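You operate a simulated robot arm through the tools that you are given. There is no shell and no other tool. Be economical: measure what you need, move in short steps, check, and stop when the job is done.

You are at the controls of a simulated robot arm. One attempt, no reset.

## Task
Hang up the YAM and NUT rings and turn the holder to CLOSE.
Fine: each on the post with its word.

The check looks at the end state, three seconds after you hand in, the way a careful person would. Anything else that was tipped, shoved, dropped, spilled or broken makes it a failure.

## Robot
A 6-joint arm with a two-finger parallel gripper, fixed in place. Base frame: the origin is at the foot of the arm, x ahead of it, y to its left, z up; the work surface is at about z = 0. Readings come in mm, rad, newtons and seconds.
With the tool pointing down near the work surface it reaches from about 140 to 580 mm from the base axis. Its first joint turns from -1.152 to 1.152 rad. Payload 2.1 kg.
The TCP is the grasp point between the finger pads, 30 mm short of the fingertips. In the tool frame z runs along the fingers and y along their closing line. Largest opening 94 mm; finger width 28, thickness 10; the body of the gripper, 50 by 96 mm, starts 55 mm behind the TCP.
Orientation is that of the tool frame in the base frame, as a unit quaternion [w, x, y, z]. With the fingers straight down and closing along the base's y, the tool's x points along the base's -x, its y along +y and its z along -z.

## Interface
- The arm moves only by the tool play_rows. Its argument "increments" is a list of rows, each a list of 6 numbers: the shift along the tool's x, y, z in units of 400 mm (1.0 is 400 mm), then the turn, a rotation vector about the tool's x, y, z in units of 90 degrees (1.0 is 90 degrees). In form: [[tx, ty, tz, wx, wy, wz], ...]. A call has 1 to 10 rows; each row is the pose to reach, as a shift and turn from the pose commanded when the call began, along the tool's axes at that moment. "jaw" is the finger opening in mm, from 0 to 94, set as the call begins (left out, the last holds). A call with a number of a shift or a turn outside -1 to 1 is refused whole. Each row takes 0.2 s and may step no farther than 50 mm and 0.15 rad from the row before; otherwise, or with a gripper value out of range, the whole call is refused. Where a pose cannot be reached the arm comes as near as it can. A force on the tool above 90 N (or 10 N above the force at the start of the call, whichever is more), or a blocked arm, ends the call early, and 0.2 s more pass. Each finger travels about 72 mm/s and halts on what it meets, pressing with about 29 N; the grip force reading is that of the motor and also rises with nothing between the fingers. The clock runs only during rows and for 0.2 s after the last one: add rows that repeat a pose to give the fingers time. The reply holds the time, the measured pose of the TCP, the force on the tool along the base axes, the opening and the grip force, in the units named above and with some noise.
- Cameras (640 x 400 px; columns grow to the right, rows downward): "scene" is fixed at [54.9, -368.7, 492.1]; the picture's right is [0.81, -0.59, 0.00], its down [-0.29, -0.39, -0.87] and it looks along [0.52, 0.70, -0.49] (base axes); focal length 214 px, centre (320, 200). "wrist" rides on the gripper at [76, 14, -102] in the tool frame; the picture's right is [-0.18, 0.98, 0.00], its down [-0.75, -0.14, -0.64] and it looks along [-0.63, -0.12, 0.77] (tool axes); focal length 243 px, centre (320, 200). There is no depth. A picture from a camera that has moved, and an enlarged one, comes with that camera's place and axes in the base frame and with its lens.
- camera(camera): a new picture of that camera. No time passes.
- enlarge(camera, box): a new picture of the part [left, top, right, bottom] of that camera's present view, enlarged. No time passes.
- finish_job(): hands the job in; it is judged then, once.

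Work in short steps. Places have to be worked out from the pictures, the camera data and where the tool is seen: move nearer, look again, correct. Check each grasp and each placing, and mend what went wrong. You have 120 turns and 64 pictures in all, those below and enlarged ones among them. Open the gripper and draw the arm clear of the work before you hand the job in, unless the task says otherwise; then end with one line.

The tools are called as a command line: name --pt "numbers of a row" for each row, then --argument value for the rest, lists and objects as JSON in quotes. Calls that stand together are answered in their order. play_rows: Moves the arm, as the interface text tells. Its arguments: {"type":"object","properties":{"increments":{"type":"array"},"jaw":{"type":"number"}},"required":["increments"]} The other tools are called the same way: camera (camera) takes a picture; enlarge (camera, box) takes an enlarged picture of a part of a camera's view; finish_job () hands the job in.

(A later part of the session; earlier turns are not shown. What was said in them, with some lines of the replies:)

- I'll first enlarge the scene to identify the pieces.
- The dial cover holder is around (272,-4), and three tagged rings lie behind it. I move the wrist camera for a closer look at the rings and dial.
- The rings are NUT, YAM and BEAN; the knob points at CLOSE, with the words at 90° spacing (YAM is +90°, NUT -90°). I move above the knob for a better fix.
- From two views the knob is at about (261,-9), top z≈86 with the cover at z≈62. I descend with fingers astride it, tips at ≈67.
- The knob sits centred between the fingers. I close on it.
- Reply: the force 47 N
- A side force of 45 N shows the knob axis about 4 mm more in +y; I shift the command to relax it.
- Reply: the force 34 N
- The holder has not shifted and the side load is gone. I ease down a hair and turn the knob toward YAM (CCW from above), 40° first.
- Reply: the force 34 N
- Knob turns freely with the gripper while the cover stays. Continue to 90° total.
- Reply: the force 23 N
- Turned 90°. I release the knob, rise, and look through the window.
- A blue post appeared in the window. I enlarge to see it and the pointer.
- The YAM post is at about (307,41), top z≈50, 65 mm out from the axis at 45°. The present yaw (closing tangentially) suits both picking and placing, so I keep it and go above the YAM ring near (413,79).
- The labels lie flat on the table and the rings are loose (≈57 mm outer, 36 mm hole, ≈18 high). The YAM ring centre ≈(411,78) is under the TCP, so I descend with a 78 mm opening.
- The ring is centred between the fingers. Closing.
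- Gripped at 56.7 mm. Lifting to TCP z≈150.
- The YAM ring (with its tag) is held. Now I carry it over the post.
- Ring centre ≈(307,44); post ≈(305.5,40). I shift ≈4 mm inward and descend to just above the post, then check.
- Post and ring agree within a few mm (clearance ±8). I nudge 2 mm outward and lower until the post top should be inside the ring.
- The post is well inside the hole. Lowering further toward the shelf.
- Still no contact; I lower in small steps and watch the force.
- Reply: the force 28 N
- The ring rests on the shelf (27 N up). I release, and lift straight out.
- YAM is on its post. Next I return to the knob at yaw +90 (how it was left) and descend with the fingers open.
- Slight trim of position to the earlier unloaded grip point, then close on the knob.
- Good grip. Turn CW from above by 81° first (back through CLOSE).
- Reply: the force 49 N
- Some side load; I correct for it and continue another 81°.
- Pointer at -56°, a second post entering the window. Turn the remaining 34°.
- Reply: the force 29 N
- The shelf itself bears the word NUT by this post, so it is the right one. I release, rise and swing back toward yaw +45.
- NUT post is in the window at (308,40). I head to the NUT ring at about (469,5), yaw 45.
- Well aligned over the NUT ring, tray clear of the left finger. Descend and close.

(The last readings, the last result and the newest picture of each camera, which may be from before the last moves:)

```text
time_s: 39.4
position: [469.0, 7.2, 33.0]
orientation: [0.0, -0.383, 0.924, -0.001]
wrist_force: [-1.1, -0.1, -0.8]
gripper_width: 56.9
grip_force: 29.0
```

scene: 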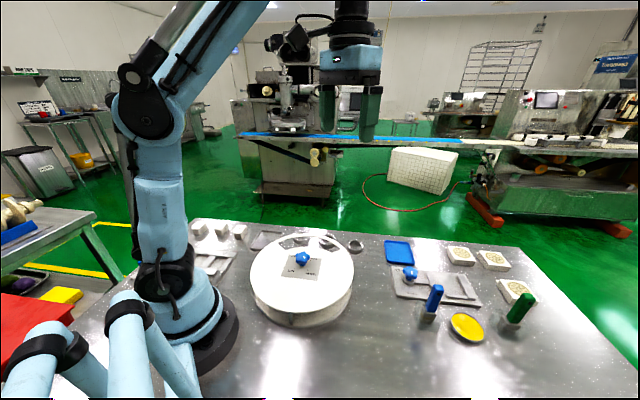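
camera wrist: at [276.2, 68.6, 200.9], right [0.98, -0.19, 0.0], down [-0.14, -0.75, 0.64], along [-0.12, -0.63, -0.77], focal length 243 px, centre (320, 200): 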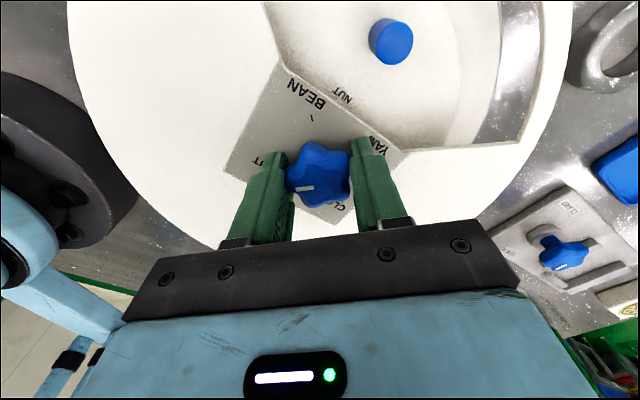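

NUT ring gripped (56.9 mm). Lift, then carry to over the post.

play_rows --pt "0 0 -0.05 0 0 0" --pt "0 0 -0.15 0 0 0" --pt "0 0 -0.25 0 0 0" --pt "0 0 -0.2925 0 0 0" --pt "0.05 0.077 -0.2925 0 0 0" --pt "0.1 0.155 -0.2925 0 0 0" --pt "0.15 0.233 -0.2925 0 0 0" --pt "0.2 0.31 -0.2925 0 0 0" --pt "0.2227 0.3465 -0.2925 0 0 0" --pt "0.2227 0.3465 -0.2925 0 0 0"

enlarge --camera "wrist" --box '[220, 70, 420, 230]'

```text
time_s: 41.6
position: [307.8, 41.7, 150.7]
orientation: [0.001, -0.383, 0.924, 0.0]
wrist_force: [0.1, -0.4, -1.6]
gripper_width: 56.7
grip_force: 29.2
```

```text
2.50 times, centred on (320, 150) of wrist
camera zoom: at [243.2, -2.2, 252.3], right [-0.56, 0.83, 0.0], down [0.63, 0.43, 0.64], along [0.53, 0.36, -0.77], focal length 606 px, centre (320, 325)
```

zoom: 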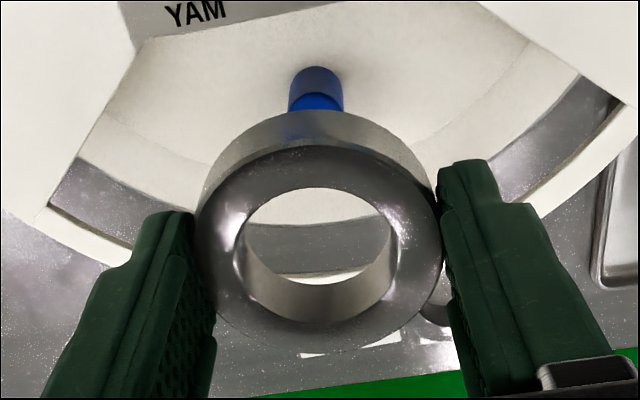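

Aligned tangentially; nudge 4 mm outward and lower over the post.

play_rows --pt "-0.01 0 0.05 0 0 0" --pt "-0.01 0 0.1 0 0 0" --pt "-0.01 0 0.14 0 0 0" --pt "-0.01 0 0.16 0 0 0" --pt "-0.01 0 0.18 0 0 0" --pt "-0.01 0 0.18 0 0 0"

enlarge --camera "wrist" --box '[220, 70, 420, 230]'

```text
time_s: 43.0
position: [310.4, 44.5, 78.1]
orientation: [0.001, -0.382, 0.924, -0.001]
wrist_force: [0.0, -0.3, -1.8]
gripper_width: 56.7
grip_force: 29.9
```

```text
2.50 times, centred on (320, 150) of wrist
camera zoom: at [245.9, 0.5, 180.0], right [-0.56, 0.83, 0.0], down [0.63, 0.43, 0.64], along [0.53, 0.36, -0.77], focal length 606 px, centre (320, 325)
```

zoom: 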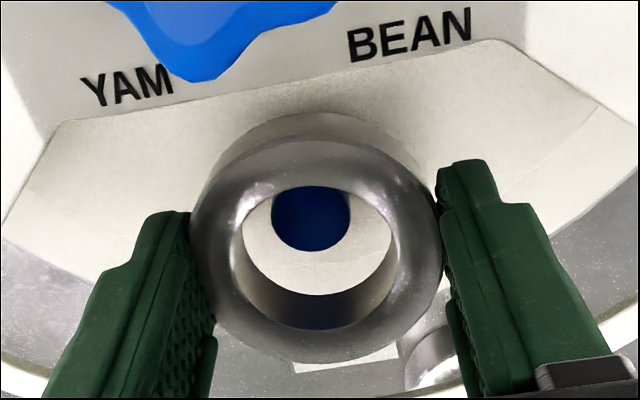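

Post is inside the hole. Lowering to the shelf in slowing steps.

play_rows --pt "0 0 0.02 0 0 0" --pt "0 0 0.04 0 0 0" --pt "0 0 0.05 0 0 0" --pt "0 0 0.057 0 0 0" --pt "0 0 0.063 0 0 0" --pt "0 0 0.063 0 0 0"

enlarge --camera "wrist" --box '[220, 70, 420, 230]'

```text
time_s: 44.4
position: [311.3, 43.9, 53.3]
orientation: [0.001, -0.382, 0.924, -0.001]
wrist_force: [0.0, 0.0, 8.6]
gripper_width: 56.6
grip_force: 29.1
```

```text
2.50 times, centred on (320, 150) of wrist
camera zoom: at [247.3, 0.1, 154.8], right [-0.56, 0.83, 0.0], down [0.63, 0.43, 0.64], along [0.53, 0.36, -0.77], focal length 606 px, centre (320, 325)
```

zoom: 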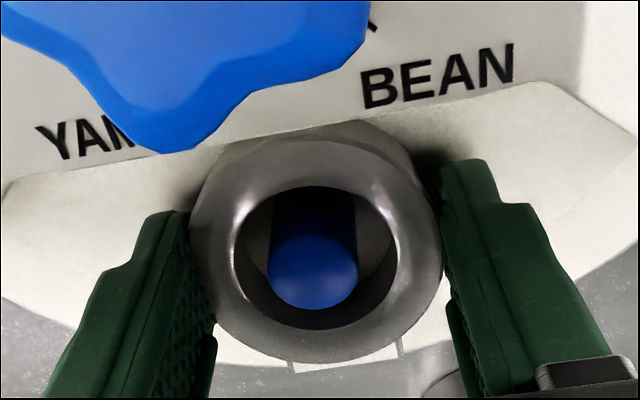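

Touching the shelf (8.6 N). Release and lift out.

play_rows --pt "0 0 0.002 0 0 0" --pt "0 0 0 0 0 0" --pt "0 0 0 0 0 0" --pt "0 0 -0.05 0 0 0" --pt "0 0 -0.15 0 0 0" --pt "0 0 -0.25 0 0 0" --pt "0 0 -0.32 0 0 0" --jaw 74

enlarge --camera "wrist" --box '[200, 30, 440, 190]'

```text
time_s: 46.0
position: [311.1, 45.6, 182.6]
orientation: [0.001, -0.383, 0.924, -0.001]
wrist_force: [-0.6, 0.2, -0.5]
gripper_width: 74.0
grip_force: 0.0
```

```text
2.50 times, centred on (320, 110) of wrist
camera zoom: at [247.3, 1.1, 283.0], right [-0.56, 0.83, 0.0], down [0.63, 0.43, 0.64], along [0.53, 0.36, -0.77], focal length 606 px, centre (320, 425)
```

zoom: 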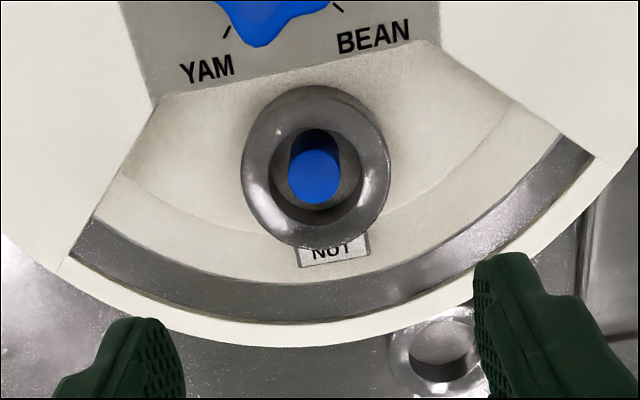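

NUT is on its post. Now back to the knob at yaw -90 (its present lobe alignment).

play_rows --pt "0.06 -0.0015 0 0 0 0.09" --pt "0.12 -0.003 0 0 0 0.18" --pt "0.18 -0.0045 0 0 0 0.27" --pt "0.18 -0.0045 0 0 0 0.36" --pt "0.18 -0.0045 0 0 0 0.45" --pt "0.18 -0.0045 0 0 0 0.54" --pt "0.18 -0.0045 0 0 0 0.63" --pt "0.18 -0.0045 0 0 0 0.72" --pt "0.18 -0.0045 0 0 0 0.81" --pt "0.18 -0.0045 0 0 0 0.9" --jaw 84

play_rows --pt "0 0 0 0 0 0.09" --pt "0 0 0 0 0 0.18" --pt "0 0 0 0 0 0.27" --pt "0 0 0 0 0 0.36" --pt "0 0 0 0 0 0.45" --pt "0 0 0 0 0 0.54" --pt "0 0 0 0 0 0.6" --pt "0 0 0 0 0 0.6"

camera --camera "wrist"

```text
time_s: 48.2
position: [261.6, -8.0, 182.2]
orientation: [0.0, 0.311, 0.95, 0.0]
wrist_force: [-0.1, 0.2, 0.1]
gripper_width: 83.9
grip_force: 0.1
```

```text
time_s: 50.0
position: [259.9, -8.2, 181.8]
orientation: [0.001, 0.708, 0.706, 0.0]
wrist_force: [0.3, 0.3, -0.4]
gripper_width: 84.0
grip_force: 0.1
```

```text
18 pictures are left
camera wrist: at [275.3, 68.2, 283.2], right [0.98, -0.19, 0.0], down [-0.14, -0.75, 0.64], along [-0.12, -0.63, -0.77], focal length 243 px, centre (320, 200)
```

wrist: 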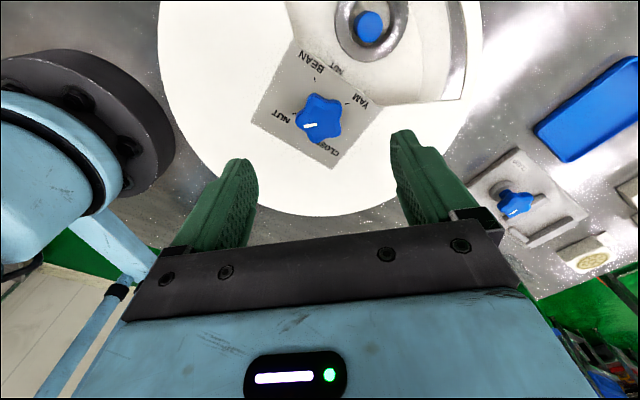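

The NUT word shows beside its ringed post. Descend to the knob and close.

play_rows --pt "0.004 0.004 0.1 0 0 0" --pt "0.004 0.004 0.18 0 0 0" --pt "0.004 0.004 0.211 0 0 0" --pt "0.004 0.004 0.211 0 0 0"

play_rows --pt "0 0 0 0 0 0" --pt "0 0 0 0 0 0" --pt "0 0 0 0 0 0" --pt "0 0 0 0 0 0" --jaw 20

```text
time_s: 51.0
position: [262.0, -6.5, 96.5]
orientation: [0.001, 0.707, 0.707, 0.001]
wrist_force: [0.1, 0.2, 0.9]
gripper_width: 84.1
grip_force: 0.1
```

```text
time_s: 52.0
position: [263.0, -5.9, 96.2]
orientation: [-0.001, 0.707, 0.707, -0.001]
wrist_force: [-24.9, -1.9, 7.8]
gripper_width: 37.4
grip_force: 44.5
```

Gripped. Turn CCW 90° toward CLOSE, and beyond to YAM to verify that post's word before closing.

play_rows --pt "0 -0.0025 0 0 0 -0.09" --pt "0 -0.0025 0 0 0 -0.18" --pt "0 -0.0025 0 0 0 -0.27" --pt "0 -0.0025 0 0 0 -0.36" --pt "0 -0.0025 0 0 0 -0.45" --pt "0 -0.0025 0 0 0 -0.54" --pt "0 -0.0025 0 0 0 -0.63" --pt "0 -0.0025 0 0 0 -0.72" --pt "0 -0.0025 0 0 0 -0.81" --pt "0 -0.0025 0 0 0 -0.9"

camera --camera "wrist"

```text
time_s: 54.2
position: [263.6, -5.7, 97.3]
orientation: [0.002, 0.077, 0.997, -0.004]
wrist_force: [-12.3, -28.8, -15.2]
gripper_width: 36.0
grip_force: 45.4
```

```text
17 pictures are left
camera wrist: at [189.5, 19.4, 198.7], right [0.33, 0.94, -0.01], down [0.72, -0.25, 0.65], along [0.61, -0.22, -0.76], focal length 243 px, centre (320, 200)
```

wrist: 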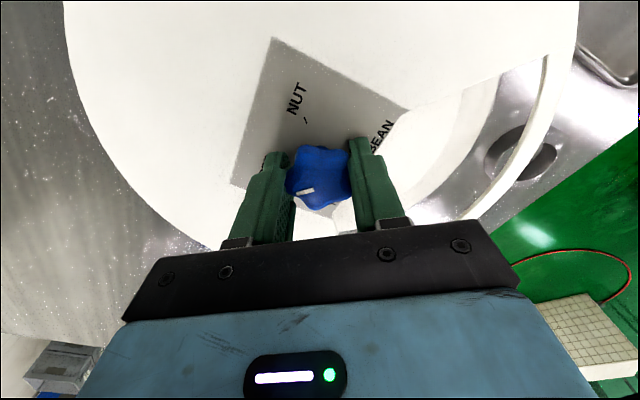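

On track. Continue toward YAM.

play_rows --pt "0.002 -0.005 0 0 0 -0.09" --pt "0.002 -0.005 0 0 0 -0.18" --pt "0.002 -0.005 0 0 0 -0.27" --pt "0.002 -0.005 0 0 0 -0.36" --pt "0.002 -0.005 0 0 0 -0.45" --pt "0.002 -0.005 0 0 0 -0.54" --pt "0.002 -0.005 0 0 0 -0.63" --pt "0.002 -0.005 0 0 0 -0.72" --pt "0.002 -0.005 0 0 0 -0.81" --pt "0.002 -0.005 0 0 0 -0.9"

play_rows --pt "0 0 0 0 0 -0.09" --pt "0 0 0 0 0 -0.18" --pt "0 0 0 0 0 -0.2" --pt "0 0 0 0 0 -0.2"

```text
time_s: 56.4
position: [261.2, -6.6, 97.7]
orientation: [0.005, -0.589, 0.808, 0.001]
wrist_force: [25.3, 28.5, 18.8]
gripper_width: 35.9
grip_force: 45.7
```

```text
time_s: 57.4
position: [262.8, -8.4, 97.3]
orientation: [0.003, -0.707, 0.707, -0.002]
wrist_force: [20.8, 10.4, 16.8]
gripper_width: 37.0
grip_force: 44.6
```

Release, rise and shift the camera to the outer side to read this post's word.

play_rows --pt "0 0 0 0 0 0" --pt "0 0 0 0 0 0" --pt "0 0 0 0 0 0" --pt "0 0 -0.09 0 0 0" --pt "0 0 -0.18 0 0 0" --pt "-0.06 -0.052 -0.18 0 0 0.09" --pt "-0.12 -0.104 -0.18 0 0 0.18" --pt "-0.18 -0.156 -0.18 0 0 0.27" --pt "-0.235 -0.208 -0.18 0 0 0.36" --pt "-0.235 -0.208 -0.18 0 0 0.45" --jaw 84

play_rows --pt "0 0 0 0 0 0.09" --pt "0 0 0 0 0 0.18" --pt "0 0 0 0 0 0.27" --pt "0 0 0 0 0 0.36" --pt "0 0 0 0 0 0.45" --pt "0 0 0 0 0 0.54" --pt "0 0 0 0 0 0.55"

enlarge --camera "wrist" --box '[140, 0, 380, 150]'

```text
time_s: 59.6
position: [342.6, 86.0, 169.3]
orientation: [0.001, -0.418, 0.908, 0.0]
wrist_force: [1.0, 0.3, -0.5]
gripper_width: 84.2
grip_force: 0.0
```

```text
time_s: 61.2
position: [344.3, 85.1, 168.4]
orientation: [0.001, 0.001, 1.0, 0.0]
wrist_force: [0.3, 0.9, 0.0]
gripper_width: 84.2
grip_force: 0.0
```

```text
2.67 times, centred on (260, 75) of wrist
camera zoom: at [268.0, 99.9, 271.4], right [0.19, 0.98, 0.0], down [0.75, -0.14, 0.64], along [0.63, -0.12, -0.77], focal length 647 px, centre (480, 533)
```

zoom: 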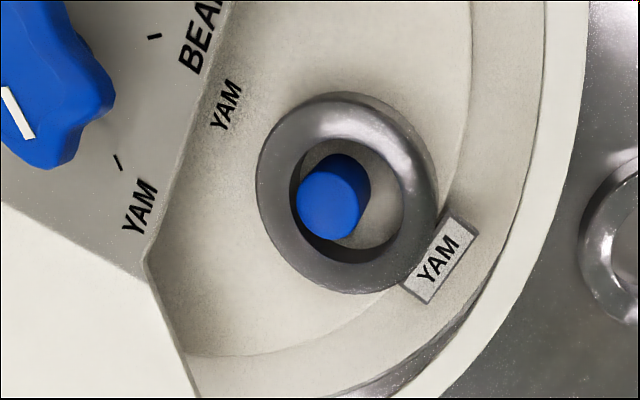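

YAM shelf word, post and tag all agree. Back to the knob at yaw 18 (a lobe-equivalent grip), descend.

play_rows --pt "0.06 -0.07 0 0 0 -0.07" --pt "0.12 -0.14 0 0 0 -0.14" --pt "0.18 -0.2 0 0 0 -0.2" --pt "0.206 -0.2285 0 0 0 -0.2" --pt "0.206 -0.2285 0.08 0 0 -0.2" --pt "0.206 -0.2285 0.14 0 0 -0.2" --pt "0.206 -0.2285 0.177 0 0 -0.2" --pt "0.206 -0.2285 0.177 0 0 -0.2"

camera --camera "wrist"

```text
time_s: 63.0
position: [261.1, -4.6, 97.9]
orientation: [0.001, -0.156, 0.988, -0.001]
wrist_force: [-0.3, 0.6, -0.2]
gripper_width: 84.1
grip_force: 0.1
```

```text
15 pictures are left
camera wrist: at [184.8, -15.4, 199.1], right [-0.13, 0.99, 0.0], down [0.76, 0.1, 0.64], along [0.64, 0.08, -0.77], focal length 243 px, centre (320, 200)
```

wrist: 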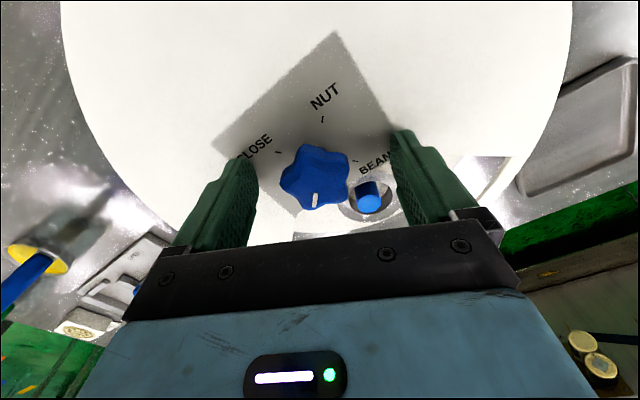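

Knob centred with a lobe/valley alignment. Close.

play_rows --pt "0 -0.003 0 0 0 0" --pt "0 -0.003 0 0 0 0" --pt "0 -0.003 0 0 0 0" --pt "0 -0.003 0 0 0 0" --jaw 20

```text
time_s: 64.0
position: [262.3, -7.1, 97.9]
orientation: [0.001, -0.157, 0.988, -0.001]
wrist_force: [3.2, -5.0, -8.8]
gripper_width: 37.3
grip_force: 44.7
```

Good centred grip. Turn CW 90° to CLOSE.

play_rows --pt "0 0 0 0 0 0.09" --pt "0 0 0 0 0 0.18" --pt "0 0 0 0 0 0.27" --pt "0 0 0 0 0 0.36" --pt "0 0 0 0 0 0.45" --pt "0 0 0 0 0 0.54" --pt "0 0 0 0 0 0.63" --pt "0 0 0 0 0 0.72" --pt "0 0 0 0 0 0.81" --pt "0 0 0 0 0 0.9"

play_rows --pt "0 0 0 0 0 0.05" --pt "0 0 0 0 0 0.1" --pt "0 0 0 0 0 0.1"

play_rows --pt "0 0 0 0 0 0" --pt "0 0 0 0 0 0" --pt "0 0 0 0 0 0" --pt "0 0 -0.1 0 0 0" --pt "0 0 -0.2 0 0 0" --pt "0 0 -0.25 0 0 -0.09" --pt "0 0 -0.3 0 0 -0.18" --pt "0 0 -0.3 0 0 -0.27" --pt "0 0 -0.3 0 0 -0.36" --pt "0 0 -0.3 0 0 -0.45" --jaw 84

enlarge --camera "wrist" --box '[240, 20, 440, 160]'

camera --camera "scene"

```text
time_s: 66.2
position: [261.8, -6.9, 97.6]
orientation: [0.002, 0.524, 0.852, -0.001]
wrist_force: [4.8, -17.9, -14.9]
gripper_width: 37.3
grip_force: 45.0
```

```text
time_s: 67.0
position: [261.8, -7.1, 98.7]
orientation: [0.002, 0.588, 0.809, -0.001]
wrist_force: [12.8, -15.3, -32.2]
gripper_width: 37.4
grip_force: 44.3
```

```text
time_s: 69.2
position: [261.0, -5.8, 217.5]
orientation: [0.001, 0.27, 0.963, 0.0]
wrist_force: [0.2, 0.8, 0.0]
gripper_width: 84.1
grip_force: 0.1
```

```text
2.86 times, centred on (340, 90) of wrist
camera zoom: at [203.6, 45.6, 319.4], right [0.67, 0.74, 0.0], down [0.57, -0.51, 0.64], along [0.48, -0.43, -0.77], focal length 693 px, centre (263, 514)
```

zoom: 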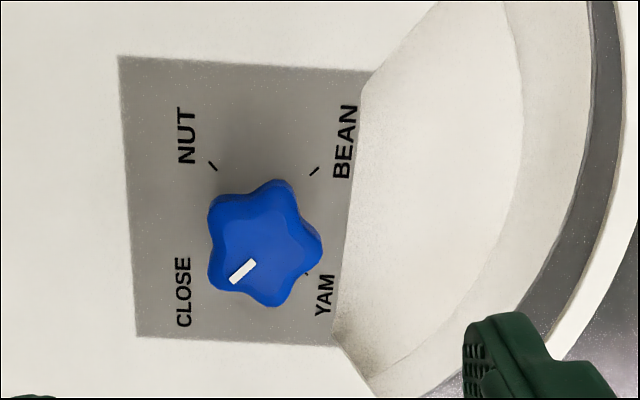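

```text
13 pictures are left
```

scene: 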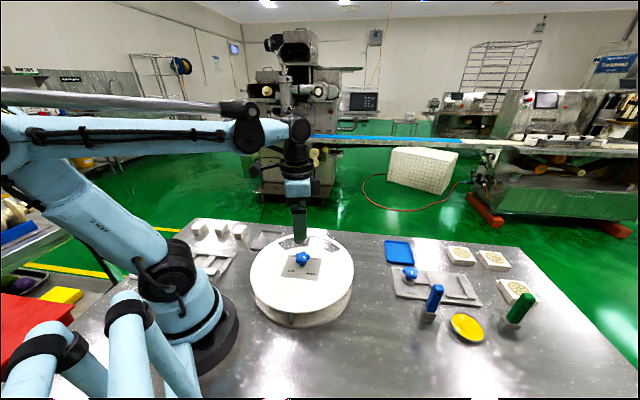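

Pointer lies along the CLOSE mark, the window is blank, and everything else is untouched. I raise the arm a bit more and hand in.

play_rows --pt "0 0 -0.1 0 0 0" --pt "0 0 -0.2 0 0 0" --pt "0 0 -0.3 0 0 0" --pt "0 0 -0.3 0 0 0"

finish_job

```text
time_s: 70.2
position: [262.7, -6.4, 337.3]
orientation: [0.001, 0.271, 0.963, 0.0]
wrist_force: [-0.5, 0.2, -1.1]
gripper_width: 84.2
grip_force: 0.1
```

```text
The job is handed in.
```

The YAM and NUT rings hang on the posts marked with their words, the holder is turned to CLOSE, and the arm is open and drawn clear.
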